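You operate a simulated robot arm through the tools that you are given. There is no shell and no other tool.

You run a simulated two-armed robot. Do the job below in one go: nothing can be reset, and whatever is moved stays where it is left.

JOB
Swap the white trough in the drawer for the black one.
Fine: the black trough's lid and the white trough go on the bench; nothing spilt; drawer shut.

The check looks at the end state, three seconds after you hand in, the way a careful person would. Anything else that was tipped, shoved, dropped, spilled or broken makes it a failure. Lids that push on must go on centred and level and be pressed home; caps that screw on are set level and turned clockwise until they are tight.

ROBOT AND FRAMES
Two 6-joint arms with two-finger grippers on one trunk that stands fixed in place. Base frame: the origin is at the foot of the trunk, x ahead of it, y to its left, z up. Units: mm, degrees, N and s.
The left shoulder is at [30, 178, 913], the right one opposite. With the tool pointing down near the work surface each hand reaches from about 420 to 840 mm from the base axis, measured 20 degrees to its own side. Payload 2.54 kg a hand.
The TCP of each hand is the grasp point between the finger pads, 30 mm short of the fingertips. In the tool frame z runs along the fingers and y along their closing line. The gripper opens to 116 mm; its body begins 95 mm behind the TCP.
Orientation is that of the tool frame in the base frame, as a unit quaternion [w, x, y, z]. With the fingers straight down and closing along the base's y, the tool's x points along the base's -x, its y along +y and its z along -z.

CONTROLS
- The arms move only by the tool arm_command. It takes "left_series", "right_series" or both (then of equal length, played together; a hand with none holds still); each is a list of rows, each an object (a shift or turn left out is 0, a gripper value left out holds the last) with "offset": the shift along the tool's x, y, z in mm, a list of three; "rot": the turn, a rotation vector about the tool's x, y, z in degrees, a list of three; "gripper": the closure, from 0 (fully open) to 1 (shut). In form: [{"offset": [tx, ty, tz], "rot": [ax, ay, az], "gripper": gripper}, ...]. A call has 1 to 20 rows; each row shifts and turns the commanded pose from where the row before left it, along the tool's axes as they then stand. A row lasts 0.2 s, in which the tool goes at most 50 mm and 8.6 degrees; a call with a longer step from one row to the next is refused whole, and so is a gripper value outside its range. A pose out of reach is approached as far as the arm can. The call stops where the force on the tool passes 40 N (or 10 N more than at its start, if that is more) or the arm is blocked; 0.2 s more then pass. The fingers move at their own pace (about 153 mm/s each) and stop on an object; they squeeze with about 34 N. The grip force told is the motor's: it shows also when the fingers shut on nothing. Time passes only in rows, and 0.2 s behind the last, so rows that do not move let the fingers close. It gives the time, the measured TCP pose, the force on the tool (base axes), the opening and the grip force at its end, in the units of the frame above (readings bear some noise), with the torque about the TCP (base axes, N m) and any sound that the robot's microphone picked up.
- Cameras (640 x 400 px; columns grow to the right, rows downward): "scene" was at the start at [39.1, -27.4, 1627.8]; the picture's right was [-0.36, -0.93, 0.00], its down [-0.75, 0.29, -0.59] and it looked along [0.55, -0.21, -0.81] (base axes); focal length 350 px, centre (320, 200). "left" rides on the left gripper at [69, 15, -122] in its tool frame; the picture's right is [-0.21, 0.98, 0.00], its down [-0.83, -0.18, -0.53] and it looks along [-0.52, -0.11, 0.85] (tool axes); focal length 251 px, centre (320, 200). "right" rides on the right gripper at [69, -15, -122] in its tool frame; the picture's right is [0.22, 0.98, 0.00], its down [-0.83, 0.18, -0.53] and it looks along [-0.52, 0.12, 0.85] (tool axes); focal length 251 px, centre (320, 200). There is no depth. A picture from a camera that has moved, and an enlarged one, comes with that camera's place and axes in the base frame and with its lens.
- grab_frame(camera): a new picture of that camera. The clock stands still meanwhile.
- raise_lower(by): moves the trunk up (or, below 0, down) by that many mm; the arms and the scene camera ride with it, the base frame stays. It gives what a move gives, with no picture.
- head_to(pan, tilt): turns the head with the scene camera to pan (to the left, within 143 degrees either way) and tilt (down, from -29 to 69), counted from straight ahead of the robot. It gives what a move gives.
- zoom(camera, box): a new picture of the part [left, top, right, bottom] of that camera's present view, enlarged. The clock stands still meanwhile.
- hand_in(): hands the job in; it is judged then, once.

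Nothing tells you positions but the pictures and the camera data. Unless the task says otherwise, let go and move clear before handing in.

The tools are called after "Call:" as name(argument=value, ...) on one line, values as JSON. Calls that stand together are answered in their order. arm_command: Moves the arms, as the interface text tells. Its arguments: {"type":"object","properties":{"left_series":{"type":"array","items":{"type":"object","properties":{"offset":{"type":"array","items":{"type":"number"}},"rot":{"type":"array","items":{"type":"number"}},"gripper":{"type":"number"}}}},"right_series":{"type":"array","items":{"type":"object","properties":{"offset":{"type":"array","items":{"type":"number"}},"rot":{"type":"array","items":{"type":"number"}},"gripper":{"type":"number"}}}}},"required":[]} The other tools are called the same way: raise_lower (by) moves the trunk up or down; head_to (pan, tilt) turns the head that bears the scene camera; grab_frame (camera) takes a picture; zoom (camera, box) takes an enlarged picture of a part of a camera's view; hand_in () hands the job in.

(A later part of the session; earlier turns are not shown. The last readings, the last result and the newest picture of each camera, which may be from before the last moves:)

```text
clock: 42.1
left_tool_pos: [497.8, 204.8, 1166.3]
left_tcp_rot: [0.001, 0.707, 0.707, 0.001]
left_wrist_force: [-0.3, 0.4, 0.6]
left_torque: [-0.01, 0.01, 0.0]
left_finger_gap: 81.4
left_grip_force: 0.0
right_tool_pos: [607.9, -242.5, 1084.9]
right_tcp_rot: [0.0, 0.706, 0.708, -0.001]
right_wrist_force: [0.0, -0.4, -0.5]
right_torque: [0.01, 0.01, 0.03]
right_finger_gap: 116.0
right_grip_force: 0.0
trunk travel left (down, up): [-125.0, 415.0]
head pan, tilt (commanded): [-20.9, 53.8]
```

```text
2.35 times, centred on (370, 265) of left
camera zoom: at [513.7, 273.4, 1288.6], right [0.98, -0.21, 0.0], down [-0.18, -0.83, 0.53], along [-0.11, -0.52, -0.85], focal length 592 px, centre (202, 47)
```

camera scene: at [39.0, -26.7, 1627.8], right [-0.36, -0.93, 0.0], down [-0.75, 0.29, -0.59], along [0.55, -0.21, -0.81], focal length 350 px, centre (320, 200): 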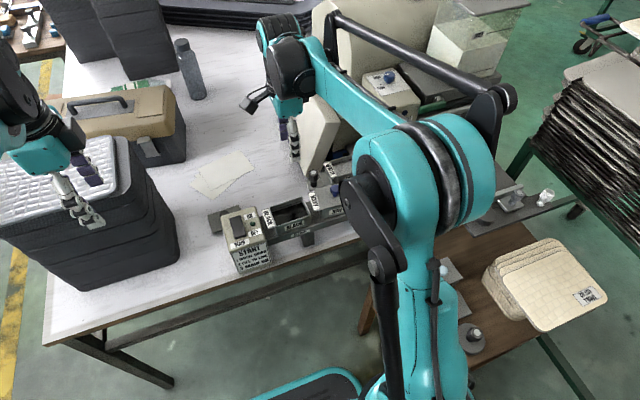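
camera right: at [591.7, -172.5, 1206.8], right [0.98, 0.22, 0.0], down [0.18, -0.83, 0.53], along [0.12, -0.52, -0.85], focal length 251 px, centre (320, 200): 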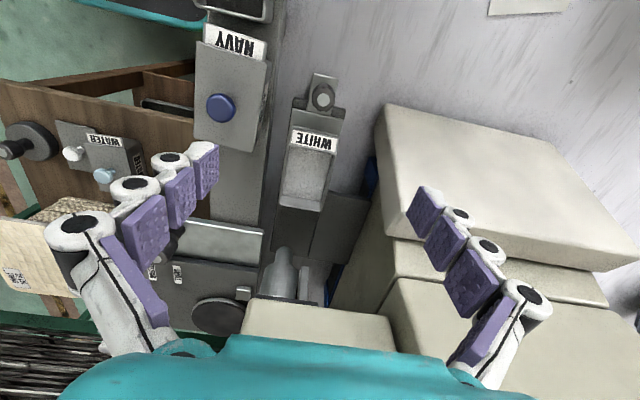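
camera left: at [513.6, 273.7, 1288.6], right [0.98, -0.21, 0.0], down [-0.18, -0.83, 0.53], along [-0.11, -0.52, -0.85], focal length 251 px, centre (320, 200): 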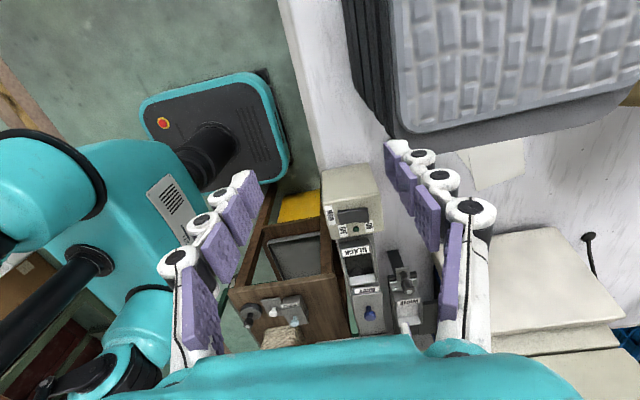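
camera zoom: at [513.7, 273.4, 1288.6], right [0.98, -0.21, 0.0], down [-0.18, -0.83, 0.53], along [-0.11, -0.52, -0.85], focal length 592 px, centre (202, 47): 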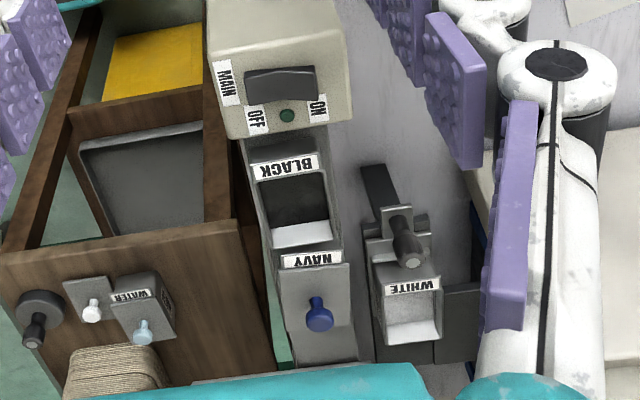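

The white trough spans about x 579–634 and y -363 to -274 with its rim near z 926, so its centre is near [606.5, -319]. I'll set the fingers to an 80 mm gap, move over it and come down part way for a check.

Call:
arm_command(right_series=[{"offset": [-38, -0.7, 0], "gripper": 0.31}, {"offset": [-38, -0.7, 0]}, {"offset": [0, 0, 40]}, {"offset": [0, 0, 40]}, {"offset": [0, 0, 30]}, {}])

Call:
grab_frame(camera="right")

Call:
grab_frame(camera="scene")

Call:
zoom(camera="left", box=[300, 180, 440, 350])

```text
clock: 43.5
left_tool_pos: [499.6, 204.1, 1166.8]
left_tcp_rot: [0.002, 0.707, 0.707, 0.001]
left_wrist_force: [-0.9, 0.3, -0.5]
left_torque: [0.01, 0.01, -0.01]
left_finger_gap: 81.1
left_grip_force: 0.1
right_tool_pos: [604.1, -318.2, 973.5]
right_tcp_rot: [0.0, 0.707, 0.707, 0.0]
right_wrist_force: [0.6, -0.5, 0.1]
right_torque: [0.03, -0.02, 0.01]
right_finger_gap: 80.1
right_grip_force: 0.2
trunk travel left (down, up): [-125.0, 415.0]
head pan, tilt (commanded): [-20.9, 53.8]
```

```text
taken
camera right: at [587.9, -247.8, 1096.1], right [0.98, 0.22, 0.0], down [0.18, -0.83, 0.53], along [0.12, -0.52, -0.85], focal length 251 px, centre (320, 200)
```

right: 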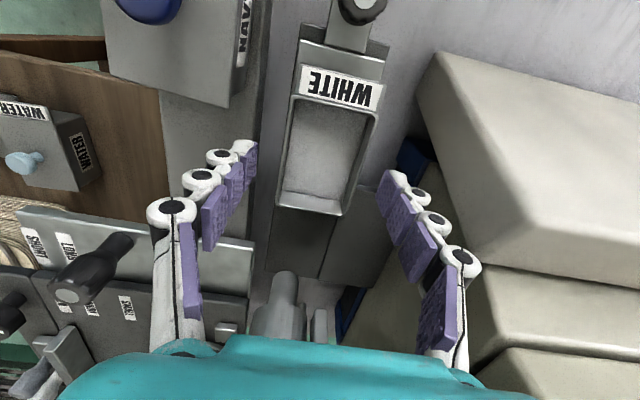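

```text
taken
camera scene: at [38.8, -27.4, 1627.8], right [-0.36, -0.93, 0.0], down [-0.75, 0.29, -0.59], along [0.55, -0.21, -0.81], focal length 350 px, centre (320, 200)
```

scene: 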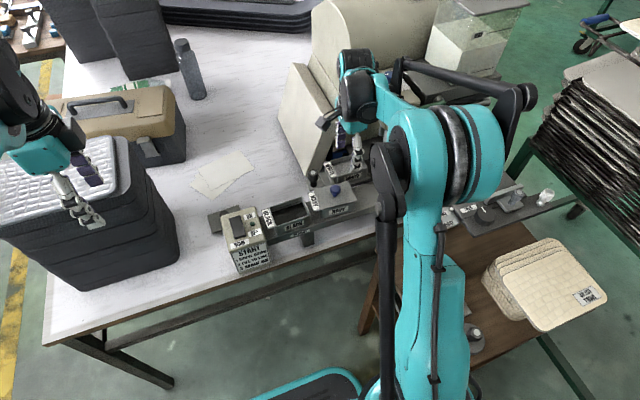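

```text
2.35 times, centred on (370, 265) of left
camera zoom: at [513.5, 273.1, 1288.9], right [0.98, -0.21, 0.0], down [-0.18, -0.83, 0.53], along [-0.11, -0.52, -0.85], focal length 592 px, centre (202, 47)
```

zoom: 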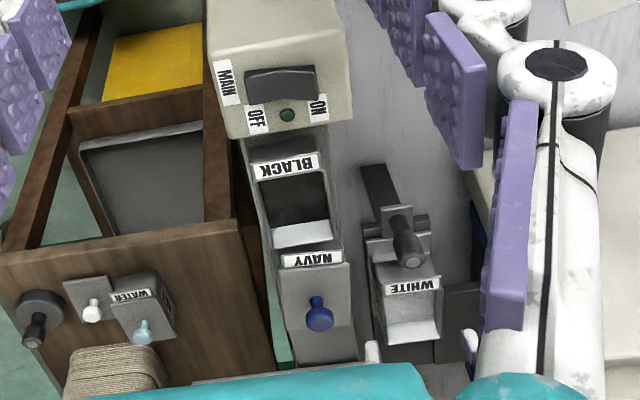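

The trough is centred between the fingers to within a millimetre or two, at about [605, -320]. I'll lower until the fingertips are about 5 mm above the tray plate, keeping the TCP near z 929.

Call:
arm_command(right_series=[{"offset": [-1.5, 1, 16]}, {"offset": [0, 0, 14]}, {"offset": [0, 0, 10]}, {"offset": [0, 0, 4]}, {}])

Call:
grab_frame(camera="right")

Call:
zoom(camera="right", box=[220, 60, 440, 260])

Call:
zoom(camera="left", box=[300, 180, 440, 350])

Call:
zoom(camera="scene", box=[300, 120, 400, 200])

```text
clock: 44.7
left_tool_pos: [500.7, 204.3, 1167.2]
left_tcp_rot: [0.001, 0.708, 0.707, 0.002]
left_wrist_force: [-1.0, -1.0, 0.5]
left_torque: [-0.03, -0.03, 0.0]
left_finger_gap: 81.1
left_grip_force: 0.4
right_tool_pos: [605.8, -319.6, 930.4]
right_tcp_rot: [0.0, 0.707, 0.707, 0.0]
right_wrist_force: [0.5, -0.6, -0.6]
right_torque: [0.01, -0.01, 0.02]
right_finger_gap: 80.0
right_grip_force: 0.0
trunk travel left (down, up): [-125.0, 415.0]
head pan, tilt (commanded): [-20.9, 53.8]
```

```text
taken
camera right: at [590.0, -249.5, 1052.3], right [0.98, 0.22, 0.0], down [0.18, -0.83, 0.53], along [0.11, -0.52, -0.85], focal length 251 px, centre (320, 200)
```

right: 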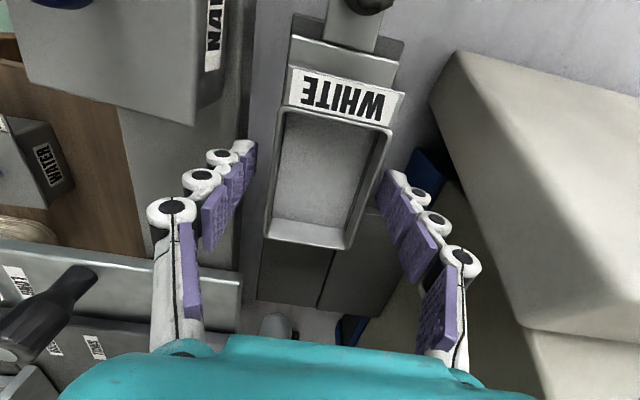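

```text
2.00 times, centred on (330, 160) of right
camera zoom: at [590.0, -249.5, 1052.3], right [0.98, 0.22, 0.0], down [0.18, -0.83, 0.53], along [0.11, -0.52, -0.85], focal length 503 px, centre (300, 280)
```

zoom: 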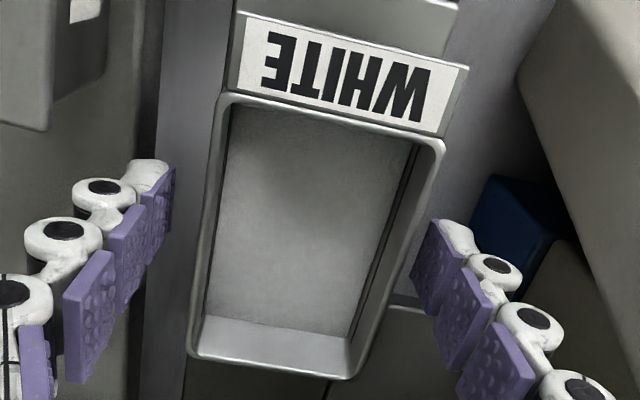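

```text
2.35 times, centred on (370, 265) of left
camera zoom: at [513.8, 273.1, 1288.7], right [0.98, -0.21, 0.0], down [-0.18, -0.83, 0.53], along [-0.11, -0.52, -0.85], focal length 592 px, centre (202, 47)
```

zoom: 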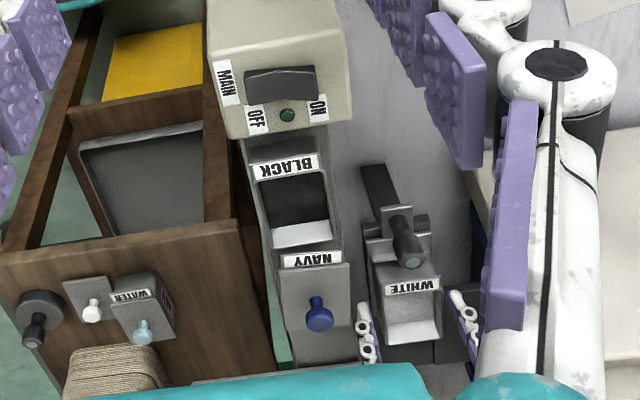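

```text
5.00 times, centred on (350, 160) of scene
camera zoom: at [39.2, -27.4, 1627.8], right [-0.36, -0.93, 0.0], down [-0.75, 0.29, -0.59], along [0.55, -0.21, -0.81], focal length 1752 px, centre (170, 400)
```

zoom: 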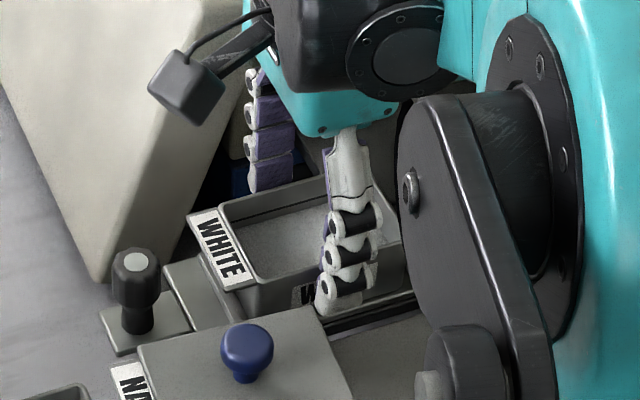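

The fingers straddle the white trough at its middle, tips around z 900. I'll rise 2 mm for margin above the tray plate and close on the walls.

Call:
arm_command(right_series=[{"offset": [0, 0, -2]}, {"gripper": 0.45}, {"gripper": 0.52}, {"gripper": 1}, {}, {}])

Call:
zoom(camera="right", box=[220, 60, 440, 260])

Call:
zoom(camera="scene", box=[300, 120, 400, 200])

```text
clock: 46.1
left_tool_pos: [498.6, 203.1, 1167.6]
left_tcp_rot: [0.001, 0.707, 0.707, 0.002]
left_wrist_force: [0.2, -0.1, 0.2]
left_torque: [-0.01, -0.03, 0.01]
left_finger_gap: 81.0
left_grip_force: 0.0
right_tool_pos: [606.7, -319.6, 933.7]
right_tcp_rot: [0.0, 0.706, 0.708, -0.001]
right_wrist_force: [2.6, -0.7, 4.3]
right_torque: [0.03, -0.11, -0.03]
right_finger_gap: 61.1
right_grip_force: 34.4
trunk travel left (down, up): [-125.0, 415.0]
head pan, tilt (commanded): [-20.9, 53.8]
```

```text
2.00 times, centred on (330, 160) of right
camera zoom: at [590.7, -249.2, 1054.7], right [0.98, 0.22, 0.0], down [0.18, -0.83, 0.53], along [0.12, -0.52, -0.85], focal length 503 px, centre (300, 280)
```

zoom: 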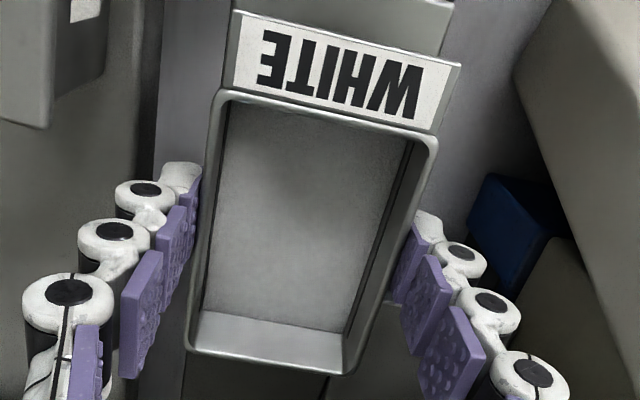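

```text
5.00 times, centred on (350, 160) of scene
camera zoom: at [39.1, -27.2, 1627.8], right [-0.36, -0.93, 0.0], down [-0.75, 0.29, -0.59], along [0.55, -0.21, -0.81], focal length 1752 px, centre (170, 400)
```

zoom: 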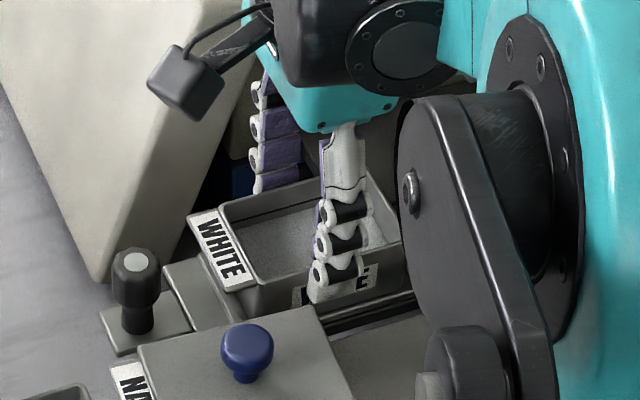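

The white trough is held across its 61 mm width with TCP at [606.7, -319.6, 933.7], which I'll reuse as the placing reference for the black one. I'll lift it a few millimetres slowly and look at it before going higher.

Call:
arm_command(right_series=[{"offset": [0, 0, -2]}, {"offset": [0, 0, -3]}, {"offset": [0, 0, -5]}, {"offset": [0, 0, -5]}, {}])

Call:
zoom(camera="right", box=[220, 60, 440, 260])

Call:
zoom(camera="scene", box=[300, 120, 400, 200])

```text
clock: 47.3
left_tool_pos: [498.0, 203.1, 1166.1]
left_tcp_rot: [0.001, 0.707, 0.707, 0.001]
left_wrist_force: [-0.2, 0.2, -0.9]
left_torque: [0.01, -0.03, 0.01]
left_finger_gap: 81.3
left_grip_force: 0.1
right_tool_pos: [606.8, -319.2, 947.7]
right_tcp_rot: [0.001, 0.707, 0.707, 0.0]
right_wrist_force: [-0.4, 0.0, -1.9]
right_torque: [0.01, -0.01, -0.02]
right_finger_gap: 61.2
right_grip_force: 34.1
trunk travel left (down, up): [-125.0, 415.0]
head pan, tilt (commanded): [-20.9, 53.8]
```

```text
2.00 times, centred on (330, 160) of right
camera zoom: at [591.4, -249.1, 1069.7], right [0.98, 0.22, 0.0], down [0.18, -0.83, 0.53], along [0.11, -0.52, -0.85], focal length 503 px, centre (300, 280)
```

zoom: 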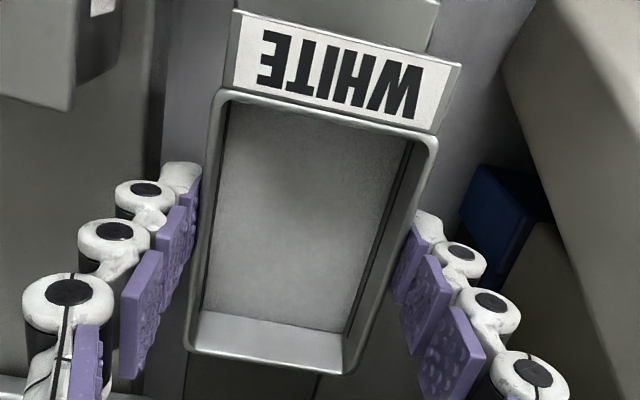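

```text
5.00 times, centred on (350, 160) of scene
camera zoom: at [39.4, -27.5, 1627.8], right [-0.36, -0.93, 0.0], down [-0.75, 0.29, -0.59], along [0.55, -0.21, -0.81], focal length 1752 px, centre (170, 400)
```

zoom: 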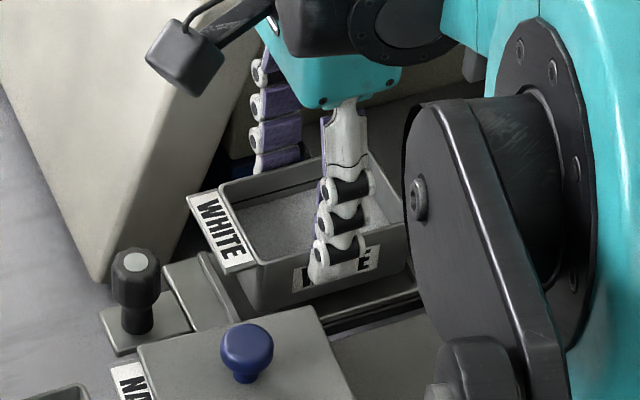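

The trough hangs level in the grip, weighing only a few newtons, and the tray stayed put. I'll raise it clear of the knob, then carry it smoothly toward the open bench near [665, -125].

Call:
arm_command(right_series=[{"offset": [0, 0, -12]}, {"offset": [0, 0, -18]}, {"offset": [0, 0, -18]}, {"offset": [0, 0, -15]}, {"offset": [0, 0, -6]}, {"offset": [10, 3, 0]}, {"offset": [18, 5.5, 0]}, {"offset": [20, 6, 0]}, {"offset": [20, 6, 0]}, {"offset": [20, 6, 0]}, {"offset": [20, 6, 0]}, {"offset": [20, 6, 0]}, {"offset": [20, 6, 0]}, {"offset": [20, 6, 0]}, {"offset": [16, 5, 0]}, {"offset": [10, 3, 0]}, {}])

Call:
grab_frame(camera="right")

Call:
grab_frame(camera="scene")

Call:
grab_frame(camera="left")

```text
clock: 50.9
left_tool_pos: [498.0, 203.8, 1166.3]
left_tcp_rot: [0.0, 0.707, 0.707, 0.001]
left_wrist_force: [-0.9, -0.2, -0.2]
left_torque: [0.02, -0.01, 0.02]
left_finger_gap: 81.3
left_grip_force: 0.1
right_tool_pos: [665.0, -126.3, 1016.1]
right_tcp_rot: [0.0, 0.706, 0.708, 0.0]
right_wrist_force: [0.1, 0.1, -3.5]
right_torque: [0.0, -0.06, 0.0]
right_finger_gap: 61.2
right_grip_force: 34.2
trunk travel left (down, up): [-125.0, 415.0]
head pan, tilt (commanded): [-20.9, 53.8]
```

```text
taken
camera right: at [648.8, -55.5, 1137.9], right [0.98, 0.22, 0.0], down [0.18, -0.83, 0.53], along [0.11, -0.52, -0.85], focal length 251 px, centre (320, 200)
```

right: 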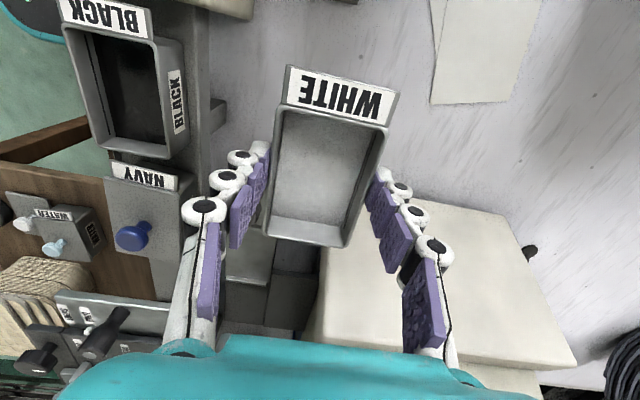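

```text
taken
camera scene: at [39.5, -27.5, 1627.8], right [-0.36, -0.93, 0.0], down [-0.75, 0.29, -0.59], along [0.55, -0.21, -0.81], focal length 350 px, centre (320, 200)
```

scene: 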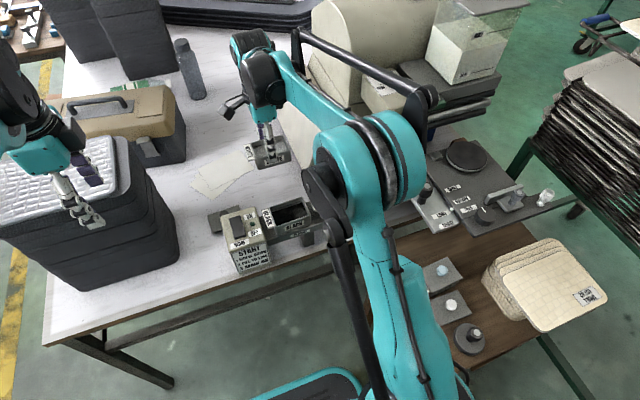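

```text
taken
camera left: at [514.0, 272.9, 1288.6], right [0.98, -0.21, 0.0], down [-0.18, -0.83, 0.53], along [-0.11, -0.52, -0.85], focal length 251 px, centre (320, 200)
```

left: 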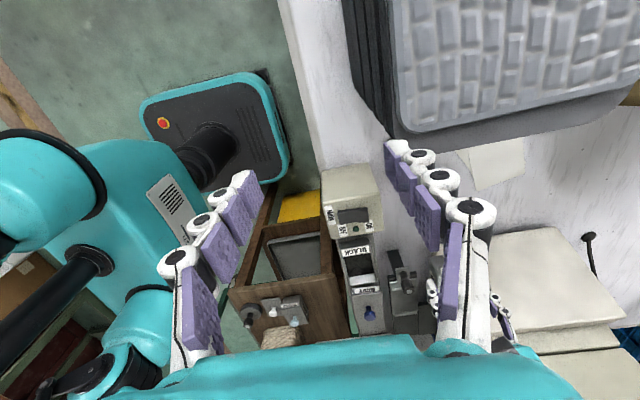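

The white trough is level above clear bench, away from the panel, the lid and the papers. I'll lower it in stages toward the surface and stop short for a check.

Call:
arm_command(right_series=[{"offset": [0, 0, 12]}, {"offset": [0, 0, 22]}, {"offset": [0, 0, 25]}, {"offset": [0, 0, 25]}, {"offset": [0, 0, 25]}, {"offset": [0, 0, 25]}, {"offset": [0, 0, 22]}, {"offset": [0, 0, 14]}, {"offset": [0, 0, 8]}, {}])

Call:
grab_frame(camera="right")

Call:
grab_frame(camera="scene")

Call:
zoom(camera="scene", box=[190, 120, 340, 240])

```text
clock: 53.1
left_tool_pos: [497.9, 204.6, 1165.6]
left_tcp_rot: [0.002, 0.706, 0.708, 0.001]
left_wrist_force: [0.4, 0.6, 0.1]
left_torque: [0.02, 0.0, -0.02]
left_finger_gap: 81.2
left_grip_force: 0.1
right_tool_pos: [666.7, -126.1, 837.7]
right_tcp_rot: [0.0, 0.707, 0.707, 0.0]
right_wrist_force: [0.2, 0.1, -2.5]
right_torque: [0.0, 0.01, 0.04]
right_finger_gap: 61.4
right_grip_force: 34.4
trunk travel left (down, up): [-125.0, 415.0]
head pan, tilt (commanded): [-20.9, 53.8]
```

```text
taken
camera right: at [650.0, -56.0, 959.8], right [0.98, 0.22, 0.0], down [0.18, -0.83, 0.53], along [0.11, -0.52, -0.85], focal length 251 px, centre (320, 200)
```

right: 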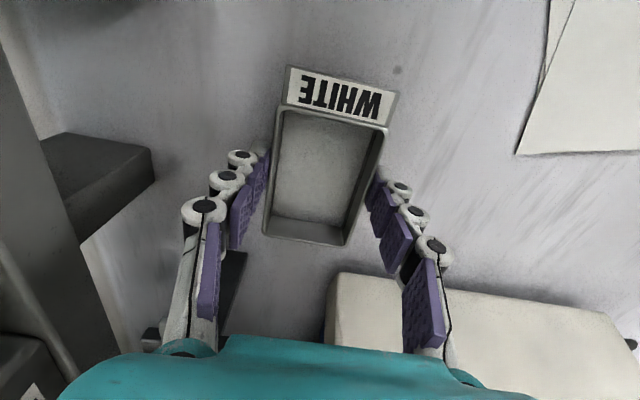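

```text
taken
camera scene: at [39.4, -27.3, 1627.8], right [-0.36, -0.93, 0.0], down [-0.75, 0.29, -0.59], along [0.55, -0.21, -0.81], focal length 350 px, centre (320, 200)
```

scene: 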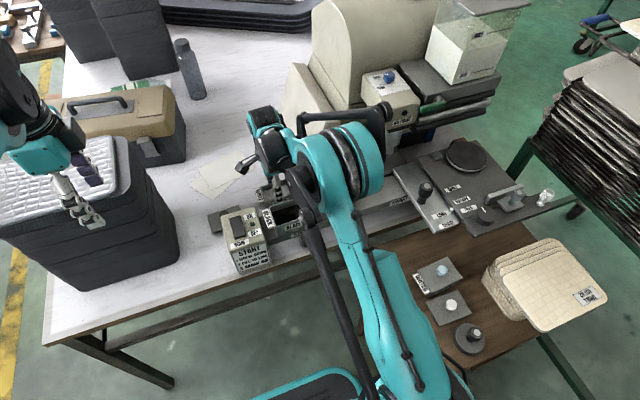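

```text
3.33 times, centred on (265, 180) of scene
camera zoom: at [39.4, -27.3, 1627.8], right [-0.36, -0.93, 0.0], down [-0.75, 0.29, -0.59], along [0.55, -0.21, -0.81], focal length 1168 px, centre (503, 267)
```

zoom: 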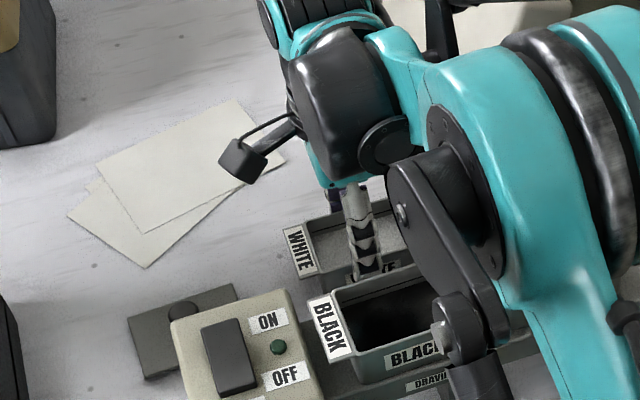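

The trough is about 35–40 mm above the bench with clear space around it. I'll come down 16 mm in small steps and then feel for the surface.

Call:
arm_command(right_series=[{"offset": [0, 0, 4]}, {"offset": [0, 0, 4]}, {"offset": [0, 0, 4]}, {"offset": [0, 0, 4]}, {}])

Call:
zoom(camera="scene", box=[240, 160, 310, 210])

Call:
grab_frame(camera="right")

```text
clock: 54.3
left_tool_pos: [496.4, 204.5, 1166.3]
left_tcp_rot: [0.002, 0.708, 0.707, 0.002]
left_wrist_force: [-0.3, -0.4, -0.5]
left_torque: [-0.03, 0.02, 0.03]
left_finger_gap: 81.0
left_grip_force: 0.1
right_tool_pos: [662.9, -125.8, 823.8]
right_tcp_rot: [0.0, 0.707, 0.707, 0.002]
right_wrist_force: [4.4, 0.7, 24.1]
right_torque: [0.02, -0.21, 0.02]
right_finger_gap: 61.2
right_grip_force: 33.6
trunk travel left (down, up): [-125.0, 415.0]
head pan, tilt (commanded): [-20.9, 53.8]
```

```text
8.00 times, centred on (275, 185) of scene
camera zoom: at [36.9, -26.8, 1627.9], right [-0.36, -0.93, 0.0], down [-0.75, 0.29, -0.59], along [0.55, -0.21, -0.81], focal length 2803 px, centre (680, 320)
```

zoom: 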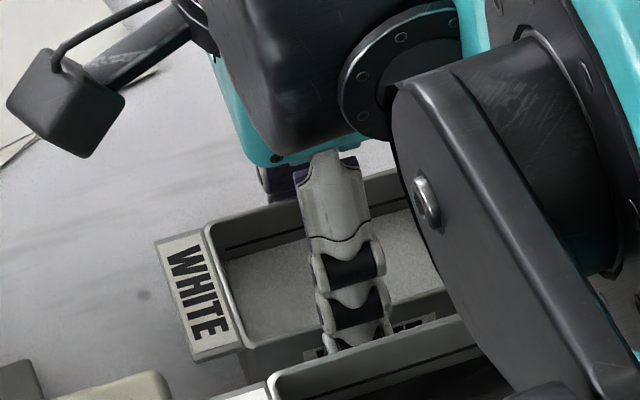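

```text
taken
camera right: at [647.4, -55.9, 945.4], right [0.98, 0.22, 0.0], down [0.18, -0.83, 0.53], along [0.12, -0.52, -0.85], focal length 251 px, centre (320, 200)
```

right: 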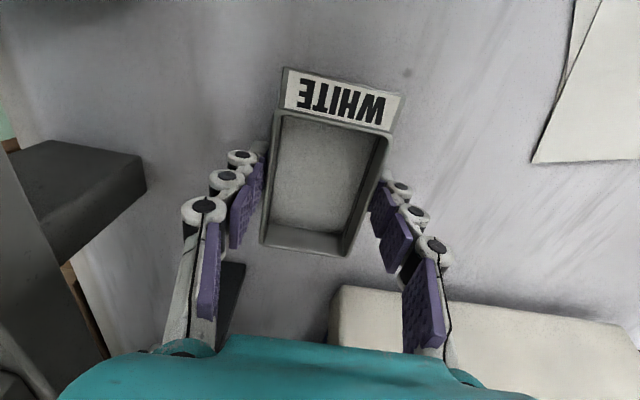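

The trough has touched the bench with about 24 N of press, at TCP height 824. I'll back off slightly to lighten the press, check that it sits flat, then let go.

Call:
arm_command(right_series=[{"offset": [0, 0, -1.5]}, {"offset": [0, 0, -1]}, {}])

Call:
zoom(camera="right", box=[220, 60, 440, 260])

```text
clock: 55.1
left_tool_pos: [498.9, 205.0, 1166.6]
left_tcp_rot: [0.002, 0.707, 0.707, 0.002]
left_wrist_force: [-0.4, 0.9, -1.0]
left_torque: [0.0, 0.0, 0.03]
left_finger_gap: 81.1
left_grip_force: 0.1
right_tool_pos: [664.7, -125.1, 823.5]
right_tcp_rot: [0.0, 0.707, 0.708, 0.0]
right_wrist_force: [-0.4, -0.5, -1.9]
right_torque: [0.04, 0.01, 0.0]
right_finger_gap: 61.1
right_grip_force: 33.5
trunk travel left (down, up): [-125.0, 415.0]
head pan, tilt (commanded): [-20.9, 53.8]
```

```text
2.00 times, centred on (330, 160) of right
camera zoom: at [649.0, -55.5, 946.4], right [0.98, 0.22, 0.0], down [0.18, -0.83, 0.53], along [0.11, -0.52, -0.85], focal length 503 px, centre (300, 280)
```

zoom: 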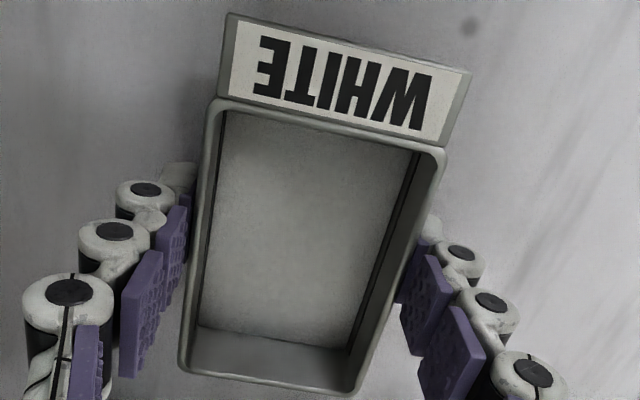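

The trough slid up a few millimetres evenly in the grip and stayed level; almost no load remains. I'll lower 1 mm and open the fingers.

Call:
arm_command(right_series=[{"offset": [0, 0, 1]}, {"gripper": 0.42}, {}, {"gripper": 0.3}, {}, {}])

Call:
zoom(camera="right", box=[220, 60, 440, 260])

Call:
zoom(camera="scene", box=[190, 120, 340, 240])

```text
clock: 56.5
left_tool_pos: [499.2, 204.8, 1166.7]
left_tcp_rot: [0.001, 0.707, 0.707, 0.001]
left_wrist_force: [-0.3, 0.2, -0.7]
left_torque: [0.03, 0.0, 0.01]
left_finger_gap: 81.3
left_grip_force: 0.0
right_tool_pos: [664.7, -126.0, 822.5]
right_tcp_rot: [0.0, 0.707, 0.707, 0.001]
right_wrist_force: [-0.1, -0.5, -0.8]
right_torque: [-0.01, -0.02, 0.02]
right_finger_gap: 81.2
right_grip_force: 0.0
trunk travel left (down, up): [-125.0, 415.0]
head pan, tilt (commanded): [-20.9, 53.8]
```

```text
2.00 times, centred on (330, 160) of right
camera zoom: at [649.2, -55.9, 945.3], right [0.98, 0.22, 0.0], down [0.18, -0.83, 0.53], along [0.11, -0.52, -0.85], focal length 503 px, centre (300, 280)
```

zoom: 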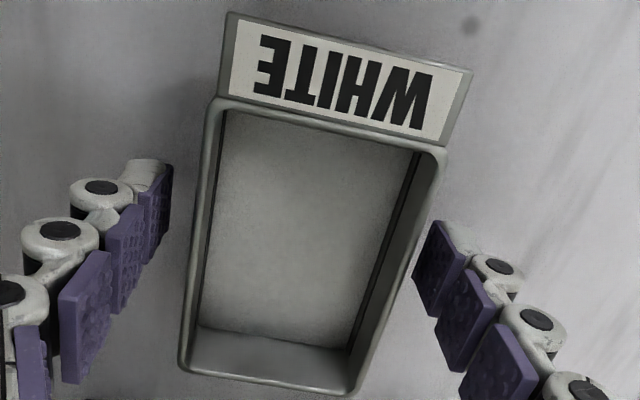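

```text
3.33 times, centred on (265, 180) of scene
camera zoom: at [39.2, -27.3, 1627.8], right [-0.36, -0.93, 0.0], down [-0.75, 0.29, -0.59], along [0.55, -0.21, -0.81], focal length 1168 px, centre (503, 267)
```

zoom: 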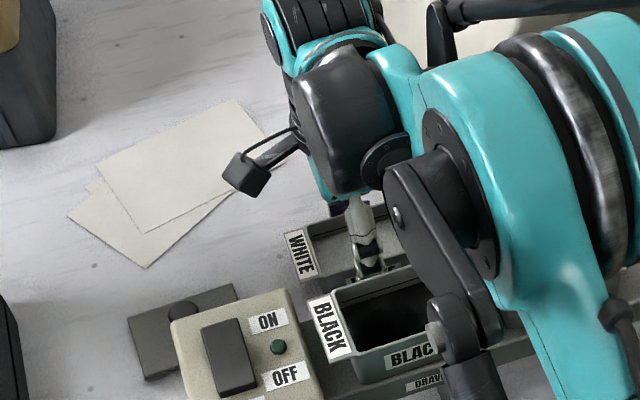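

The white trough stands flat on the bench, free of the fingers, with the lid beyond it. I'll rise straight up, then go across to above the black trough near [508, -127].

Call:
arm_command(right_series=[{"offset": [0, 0, -15]}, {"offset": [0, 0, -30]}, {"offset": [0, 0, -40]}, {"offset": [0, 0, -40]}, {"offset": [0, 0, -40]}, {"offset": [0, 0, -40]}, {"offset": [0, -39, 0]}, {"offset": [0, -39, 0]}, {"offset": [0, -39, 0]}, {"offset": [-1, -39, 0]}, {}])

Call:
grab_frame(camera="right")

Call:
zoom(camera="right", box=[220, 60, 440, 260])

Call:
grab_frame(camera="scene")

Call:
grab_frame(camera="left")

```text
clock: 58.9
left_tool_pos: [499.0, 204.3, 1165.5]
left_tcp_rot: [0.001, 0.708, 0.706, 0.001]
left_wrist_force: [0.8, -0.1, -0.1]
left_torque: [0.01, 0.03, 0.0]
left_finger_gap: 81.3
left_grip_force: 0.1
right_tool_pos: [510.3, -126.7, 1027.9]
right_tcp_rot: [0.0, 0.706, 0.708, -0.001]
right_wrist_force: [-0.2, 0.5, -0.9]
right_torque: [0.02, 0.0, -0.01]
right_finger_gap: 80.9
right_grip_force: 0.1
trunk travel left (down, up): [-125.0, 415.0]
head pan, tilt (commanded): [-20.9, 53.8]
```

```text
taken
camera right: at [494.5, -56.2, 1149.8], right [0.98, 0.22, 0.0], down [0.18, -0.83, 0.53], along [0.11, -0.52, -0.85], focal length 251 px, centre (320, 200)
```

right: 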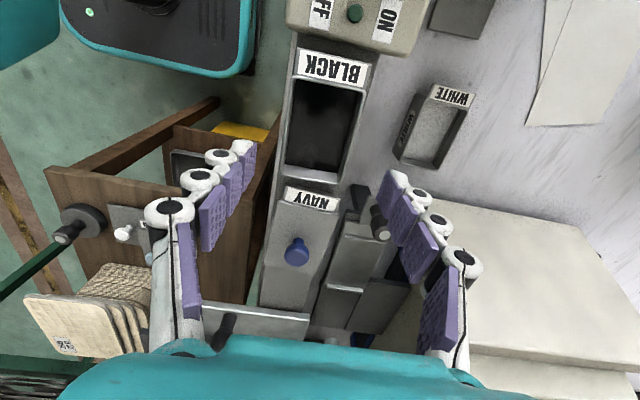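

```text
2.00 times, centred on (330, 160) of right
camera zoom: at [494.5, -56.2, 1149.8], right [0.98, 0.22, 0.0], down [0.18, -0.83, 0.53], along [0.11, -0.52, -0.85], focal length 503 px, centre (300, 280)
```

zoom: 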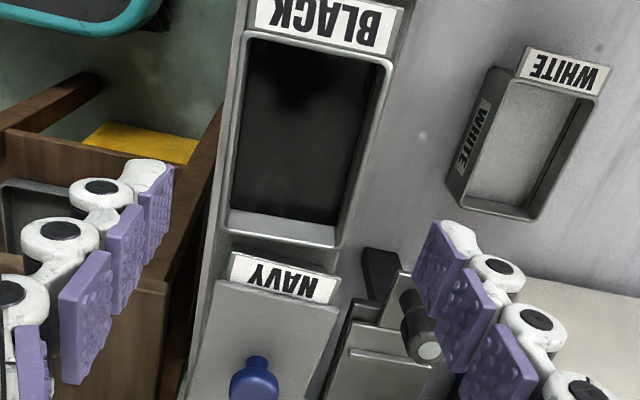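

```text
taken
camera scene: at [40.2, -27.1, 1627.7], right [-0.36, -0.93, 0.0], down [-0.75, 0.29, -0.59], along [0.55, -0.21, -0.81], focal length 350 px, centre (320, 200)
```

scene: 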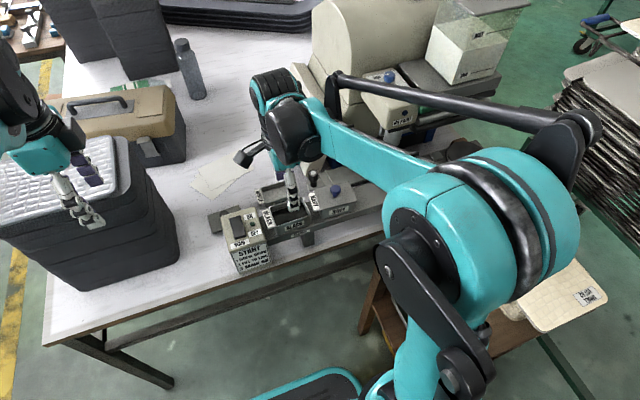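

```text
taken
camera left: at [514.6, 273.3, 1288.3], right [0.98, -0.21, 0.0], down [-0.18, -0.83, 0.53], along [-0.11, -0.52, -0.85], focal length 251 px, centre (320, 200)
```

left: 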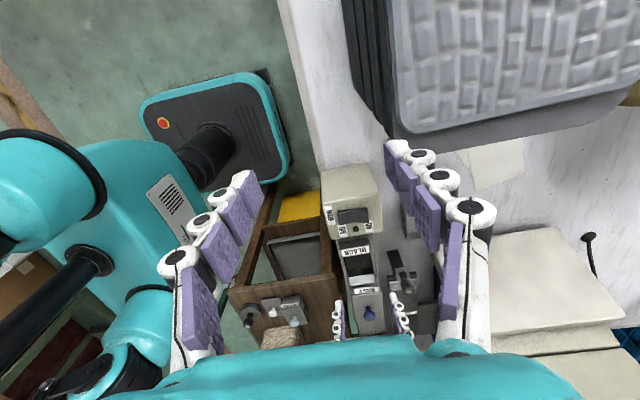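

The black trough is right below the right hand, and the white trough is upright on the bench beside it. I'll enlarge the black trough's rim to set the grip position and yaw accurately.

Call:
zoom(camera="right", box=[270, 30, 400, 200])

Call:
zoom(camera="scene", box=[220, 160, 360, 260])

```text
2.35 times, centred on (335, 115) of right
camera zoom: at [494.5, -56.2, 1149.8], right [0.98, 0.22, 0.0], down [0.18, -0.83, 0.53], along [0.11, -0.52, -0.85], focal length 592 px, centre (285, 400)
```

zoom: 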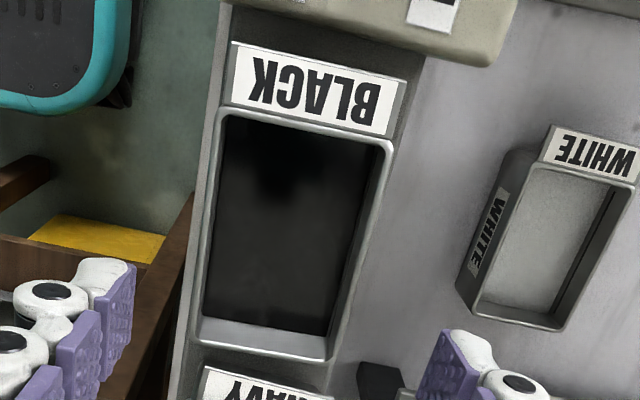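

```text
4.00 times, centred on (290, 210) of scene
camera zoom: at [40.2, -27.1, 1627.7], right [-0.36, -0.93, 0.0], down [-0.75, 0.29, -0.59], along [0.55, -0.21, -0.81], focal length 1402 px, centre (440, 160)
```

zoom: 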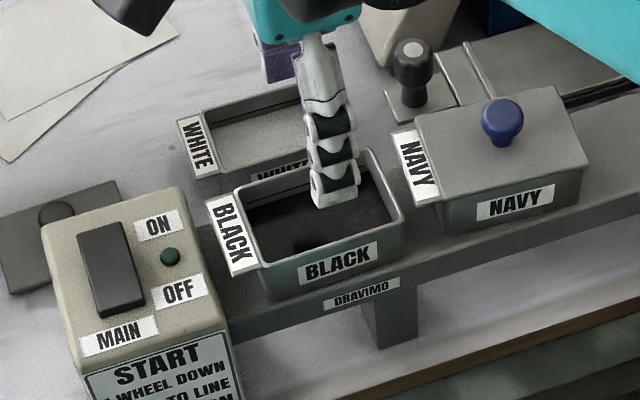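

The black rim's centre comes out at [509.8, -127.5], rim near z 927, which matches where the hand is. I'll lower to the same height above the rim as I used for the white trough.

Call:
arm_command(right_series=[{"offset": [-0.8, -0.3, 30]}, {"offset": [0, 0, 28]}, {"offset": [0, 0, 20]}, {"offset": [0, 0, 10]}, {"offset": [0, 0, 4]}, {}])

Call:
zoom(camera="right", box=[220, 60, 440, 260])

Call:
zoom(camera="scene", box=[220, 160, 360, 260])

```text
clock: 60.3
left_tool_pos: [498.9, 202.7, 1166.8]
left_tcp_rot: [0.001, 0.707, 0.707, 0.001]
left_wrist_force: [0.5, 0.6, -0.1]
left_torque: [0.03, -0.04, 0.02]
left_finger_gap: 81.2
left_grip_force: 0.0
right_tool_pos: [509.7, -128.0, 935.6]
right_tcp_rot: [0.0, 0.707, 0.707, -0.001]
right_wrist_force: [0.5, -0.2, -0.4]
right_torque: [-0.04, -0.01, 0.01]
right_finger_gap: 80.8
right_grip_force: 0.1
trunk travel left (down, up): [-125.0, 415.0]
head pan, tilt (commanded): [-20.9, 53.8]
```

```text
2.00 times, centred on (330, 160) of right
camera zoom: at [493.1, -57.5, 1057.7], right [0.98, 0.22, 0.0], down [0.18, -0.83, 0.53], along [0.12, -0.52, -0.85], focal length 503 px, centre (300, 280)
```

zoom: 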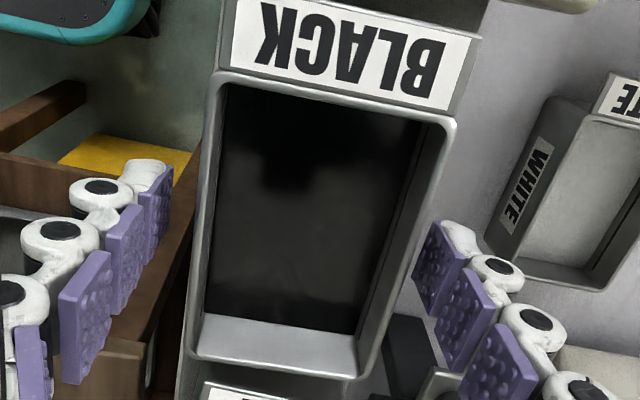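

```text
4.00 times, centred on (290, 210) of scene
camera zoom: at [39.0, -27.3, 1627.8], right [-0.36, -0.93, 0.0], down [-0.75, 0.29, -0.59], along [0.55, -0.21, -0.81], focal length 1402 px, centre (440, 160)
```

zoom: 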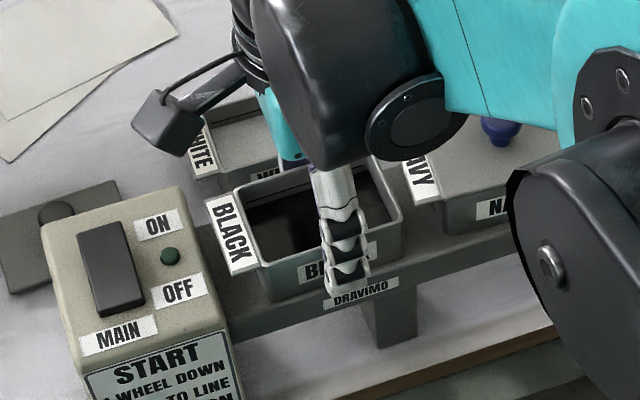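

Comparing the views, the black rim stands about 12 mm higher than the white one did in the tray, so the tray floor is lower than the rail. Before gripping, I'll go back over the empty tray for a look at what locates a trough in it.

Call:
arm_command(right_series=[{"offset": [0, 0, -30]}, {"offset": [0, 0, -40]}, {"offset": [0, 0, -40]}, {"offset": [-15, 35, 0]}, {"offset": [-30, 35, 0]}, {"offset": [-35, 27, 0]}, {"offset": [-40, 0, 0]}, {}])

Call:
grab_frame(camera="right")

Call:
zoom(camera="right", box=[240, 40, 420, 240])

Call:
zoom(camera="right", box=[280, 90, 370, 180])

```text
clock: 62.1
left_tool_pos: [497.6, 205.3, 1166.4]
left_tcp_rot: [0.002, 0.707, 0.708, 0.0]
left_wrist_force: [0.8, -0.3, -0.8]
left_torque: [-0.03, 0.03, -0.05]
left_finger_gap: 81.4
left_grip_force: 0.2
right_tool_pos: [606.7, -247.8, 1046.9]
right_tcp_rot: [0.0, 0.706, 0.708, 0.0]
right_wrist_force: [0.2, -0.2, -0.2]
right_torque: [-0.05, -0.02, 0.0]
right_finger_gap: 81.4
right_grip_force: 0.0
trunk travel left (down, up): [-125.0, 415.0]
head pan, tilt (commanded): [-20.9, 53.8]
```

```text
taken
camera right: at [591.2, -178.2, 1168.4], right [0.98, 0.22, 0.0], down [0.18, -0.83, 0.53], along [0.11, -0.52, -0.85], focal length 251 px, centre (320, 200)
```

right: 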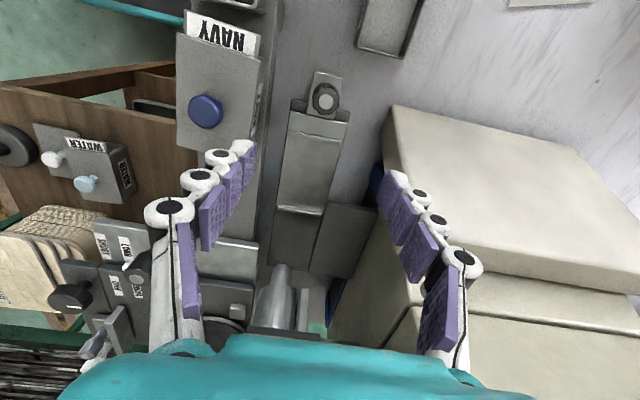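

```text
2.00 times, centred on (330, 140) of right
camera zoom: at [591.2, -178.2, 1168.4], right [0.98, 0.22, 0.0], down [0.18, -0.83, 0.53], along [0.11, -0.52, -0.85], focal length 503 px, centre (300, 320)
```

zoom: 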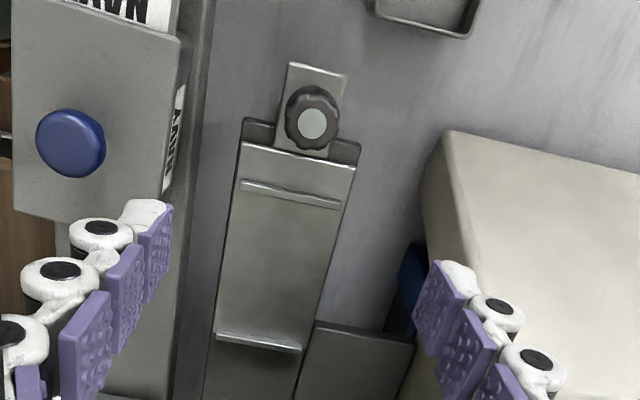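

```text
4.44 times, centred on (325, 135) of right
camera zoom: at [591.2, -178.2, 1168.4], right [0.98, 0.22, 0.0], down [0.18, -0.83, 0.53], along [0.11, -0.52, -0.85], focal length 1118 px, centre (298, 489)
```

zoom: 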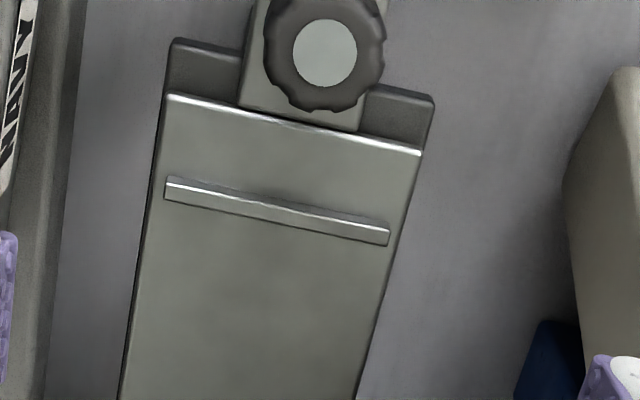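

The empty tray is a flat plate with a low bar at each end and no side lips, so a trough just has to stand between the two bars. I'll look from the other cameras to fix the bar positions and plate height.

Call:
zoom(camera="scene", box=[290, 130, 420, 220])

Call:
zoom(camera="left", box=[360, 220, 450, 340])

Call:
zoom(camera="right", box=[270, 170, 350, 230])

```text
4.44 times, centred on (355, 175) of scene
camera zoom: at [39.6, -26.4, 1627.8], right [-0.36, -0.93, 0.0], down [-0.75, 0.29, -0.59], along [0.55, -0.21, -0.81], focal length 1557 px, centre (164, 311)
```

zoom: 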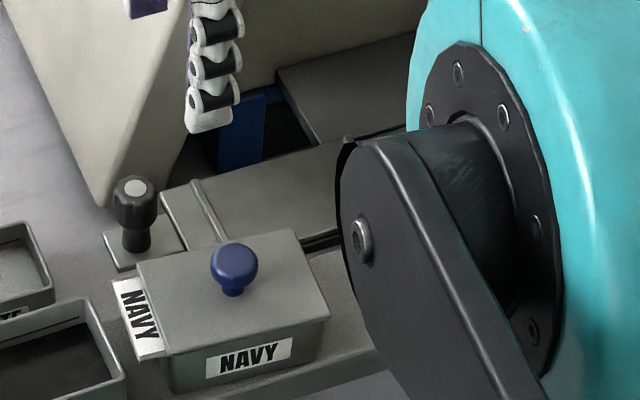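

```text
3.33 times, centred on (405, 280) of left
camera zoom: at [514.1, 273.9, 1288.4], right [0.98, -0.21, 0.0], down [-0.18, -0.83, 0.53], along [-0.11, -0.52, -0.85], focal length 838 px, centre (37, -67)
```

zoom: 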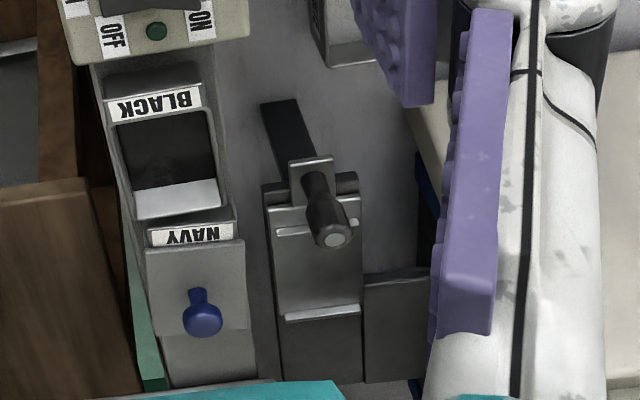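

```text
6.67 times, centred on (310, 200) of right
camera zoom: at [591.2, -178.2, 1168.4], right [0.98, 0.22, 0.0], down [0.18, -0.83, 0.53], along [0.11, -0.52, -0.85], focal length 1676 px, centre (387, 200)
```

zoom: 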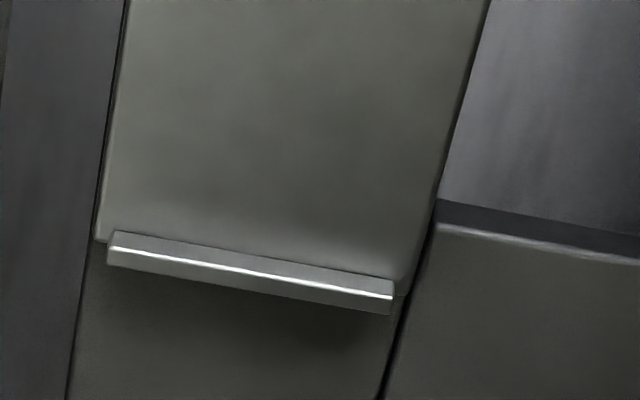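

The bars' inner faces sit near y -277 and y -383 with the plate near z 867, so a trough centred around [607, -328] stands clear between them. I'll return to above the black trough to grip it at its middle.

Call:
arm_command(right_series=[{"offset": [40, 0, 0]}, {"offset": [35, -27, 0]}, {"offset": [30, -36, 0]}, {"offset": [14, -35, 0]}, {"offset": [0, 0, 35]}, {"offset": [0, 0, 35]}, {"offset": [0, 0, 25]}, {"offset": [0, 0, 13]}, {"offset": [0, 0, 6]}, {}])

Call:
zoom(camera="right", box=[220, 60, 440, 260])

Call:
zoom(camera="scene", box=[220, 160, 360, 260])

```text
clock: 64.3
left_tool_pos: [498.1, 203.8, 1166.3]
left_tcp_rot: [0.001, 0.706, 0.708, 0.001]
left_wrist_force: [-0.5, -0.4, 0.5]
left_torque: [0.0, 0.0, 0.0]
left_finger_gap: 81.3
left_grip_force: 0.1
right_tool_pos: [507.4, -128.3, 931.9]
right_tcp_rot: [0.0, 0.707, 0.707, 0.0]
right_wrist_force: [-0.5, -0.3, -0.2]
right_torque: [0.01, 0.0, -0.01]
right_finger_gap: 81.3
right_grip_force: 0.1
trunk travel left (down, up): [-125.0, 415.0]
head pan, tilt (commanded): [-20.9, 53.8]
```

```text
2.00 times, centred on (330, 160) of right
camera zoom: at [491.6, -57.8, 1054.3], right [0.98, 0.22, 0.0], down [0.18, -0.83, 0.53], along [0.11, -0.52, -0.85], focal length 503 px, centre (300, 280)
```

zoom: 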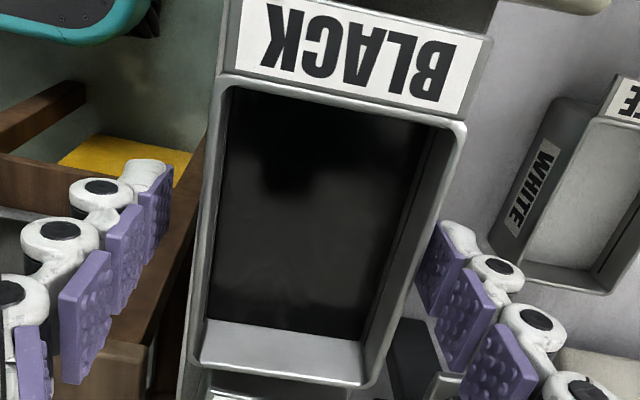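

```text
4.00 times, centred on (290, 210) of scene
camera zoom: at [38.9, -27.3, 1627.8], right [-0.36, -0.93, 0.0], down [-0.75, 0.29, -0.59], along [0.55, -0.21, -0.81], focal length 1402 px, centre (440, 160)
```

zoom: 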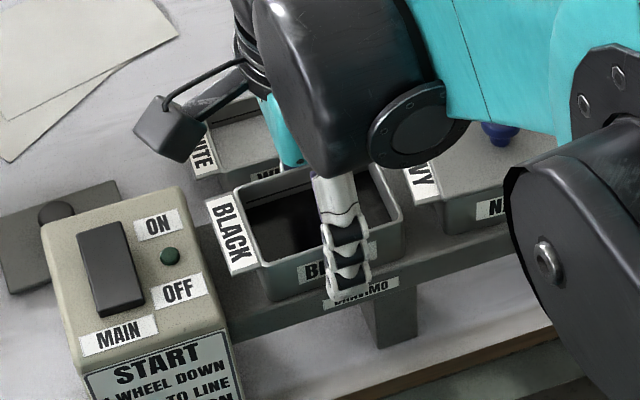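

The fingers straddle the black trough at its middle, tips about 25 mm below its rim. I'll close on it gently.

Call:
arm_command(right_series=[{"gripper": 0.42}, {"gripper": 0.46}, {"gripper": 0.5}, {"gripper": 1}, {}, {}])

Call:
zoom(camera="right", box=[220, 60, 440, 260])

```text
clock: 65.7
left_tool_pos: [499.0, 203.6, 1166.4]
left_tcp_rot: [0.002, 0.707, 0.707, 0.001]
left_wrist_force: [-0.5, 0.6, -1.2]
left_torque: [0.01, 0.0, 0.0]
left_finger_gap: 81.4
left_grip_force: 0.1
right_tool_pos: [507.8, -127.9, 932.6]
right_tcp_rot: [0.0, 0.707, 0.707, 0.0]
right_wrist_force: [3.3, -0.7, 5.5]
right_torque: [0.0, -0.05, 0.05]
right_finger_gap: 61.4
right_grip_force: 34.1
trunk travel left (down, up): [-125.0, 415.0]
head pan, tilt (commanded): [-20.9, 53.8]
```

```text
2.00 times, centred on (330, 160) of right
camera zoom: at [491.8, -57.7, 1054.5], right [0.98, 0.22, 0.0], down [0.18, -0.83, 0.53], along [0.12, -0.52, -0.85], focal length 503 px, centre (300, 280)
```

zoom: 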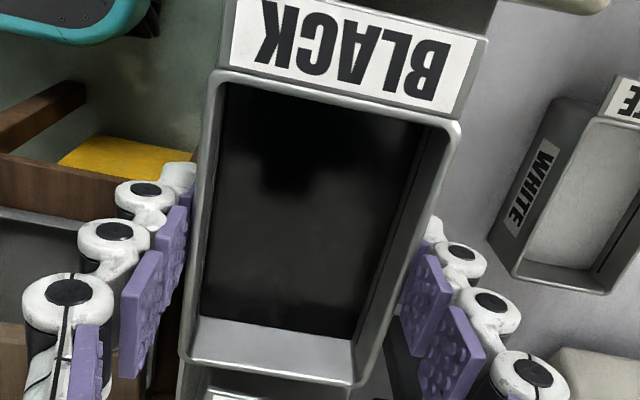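

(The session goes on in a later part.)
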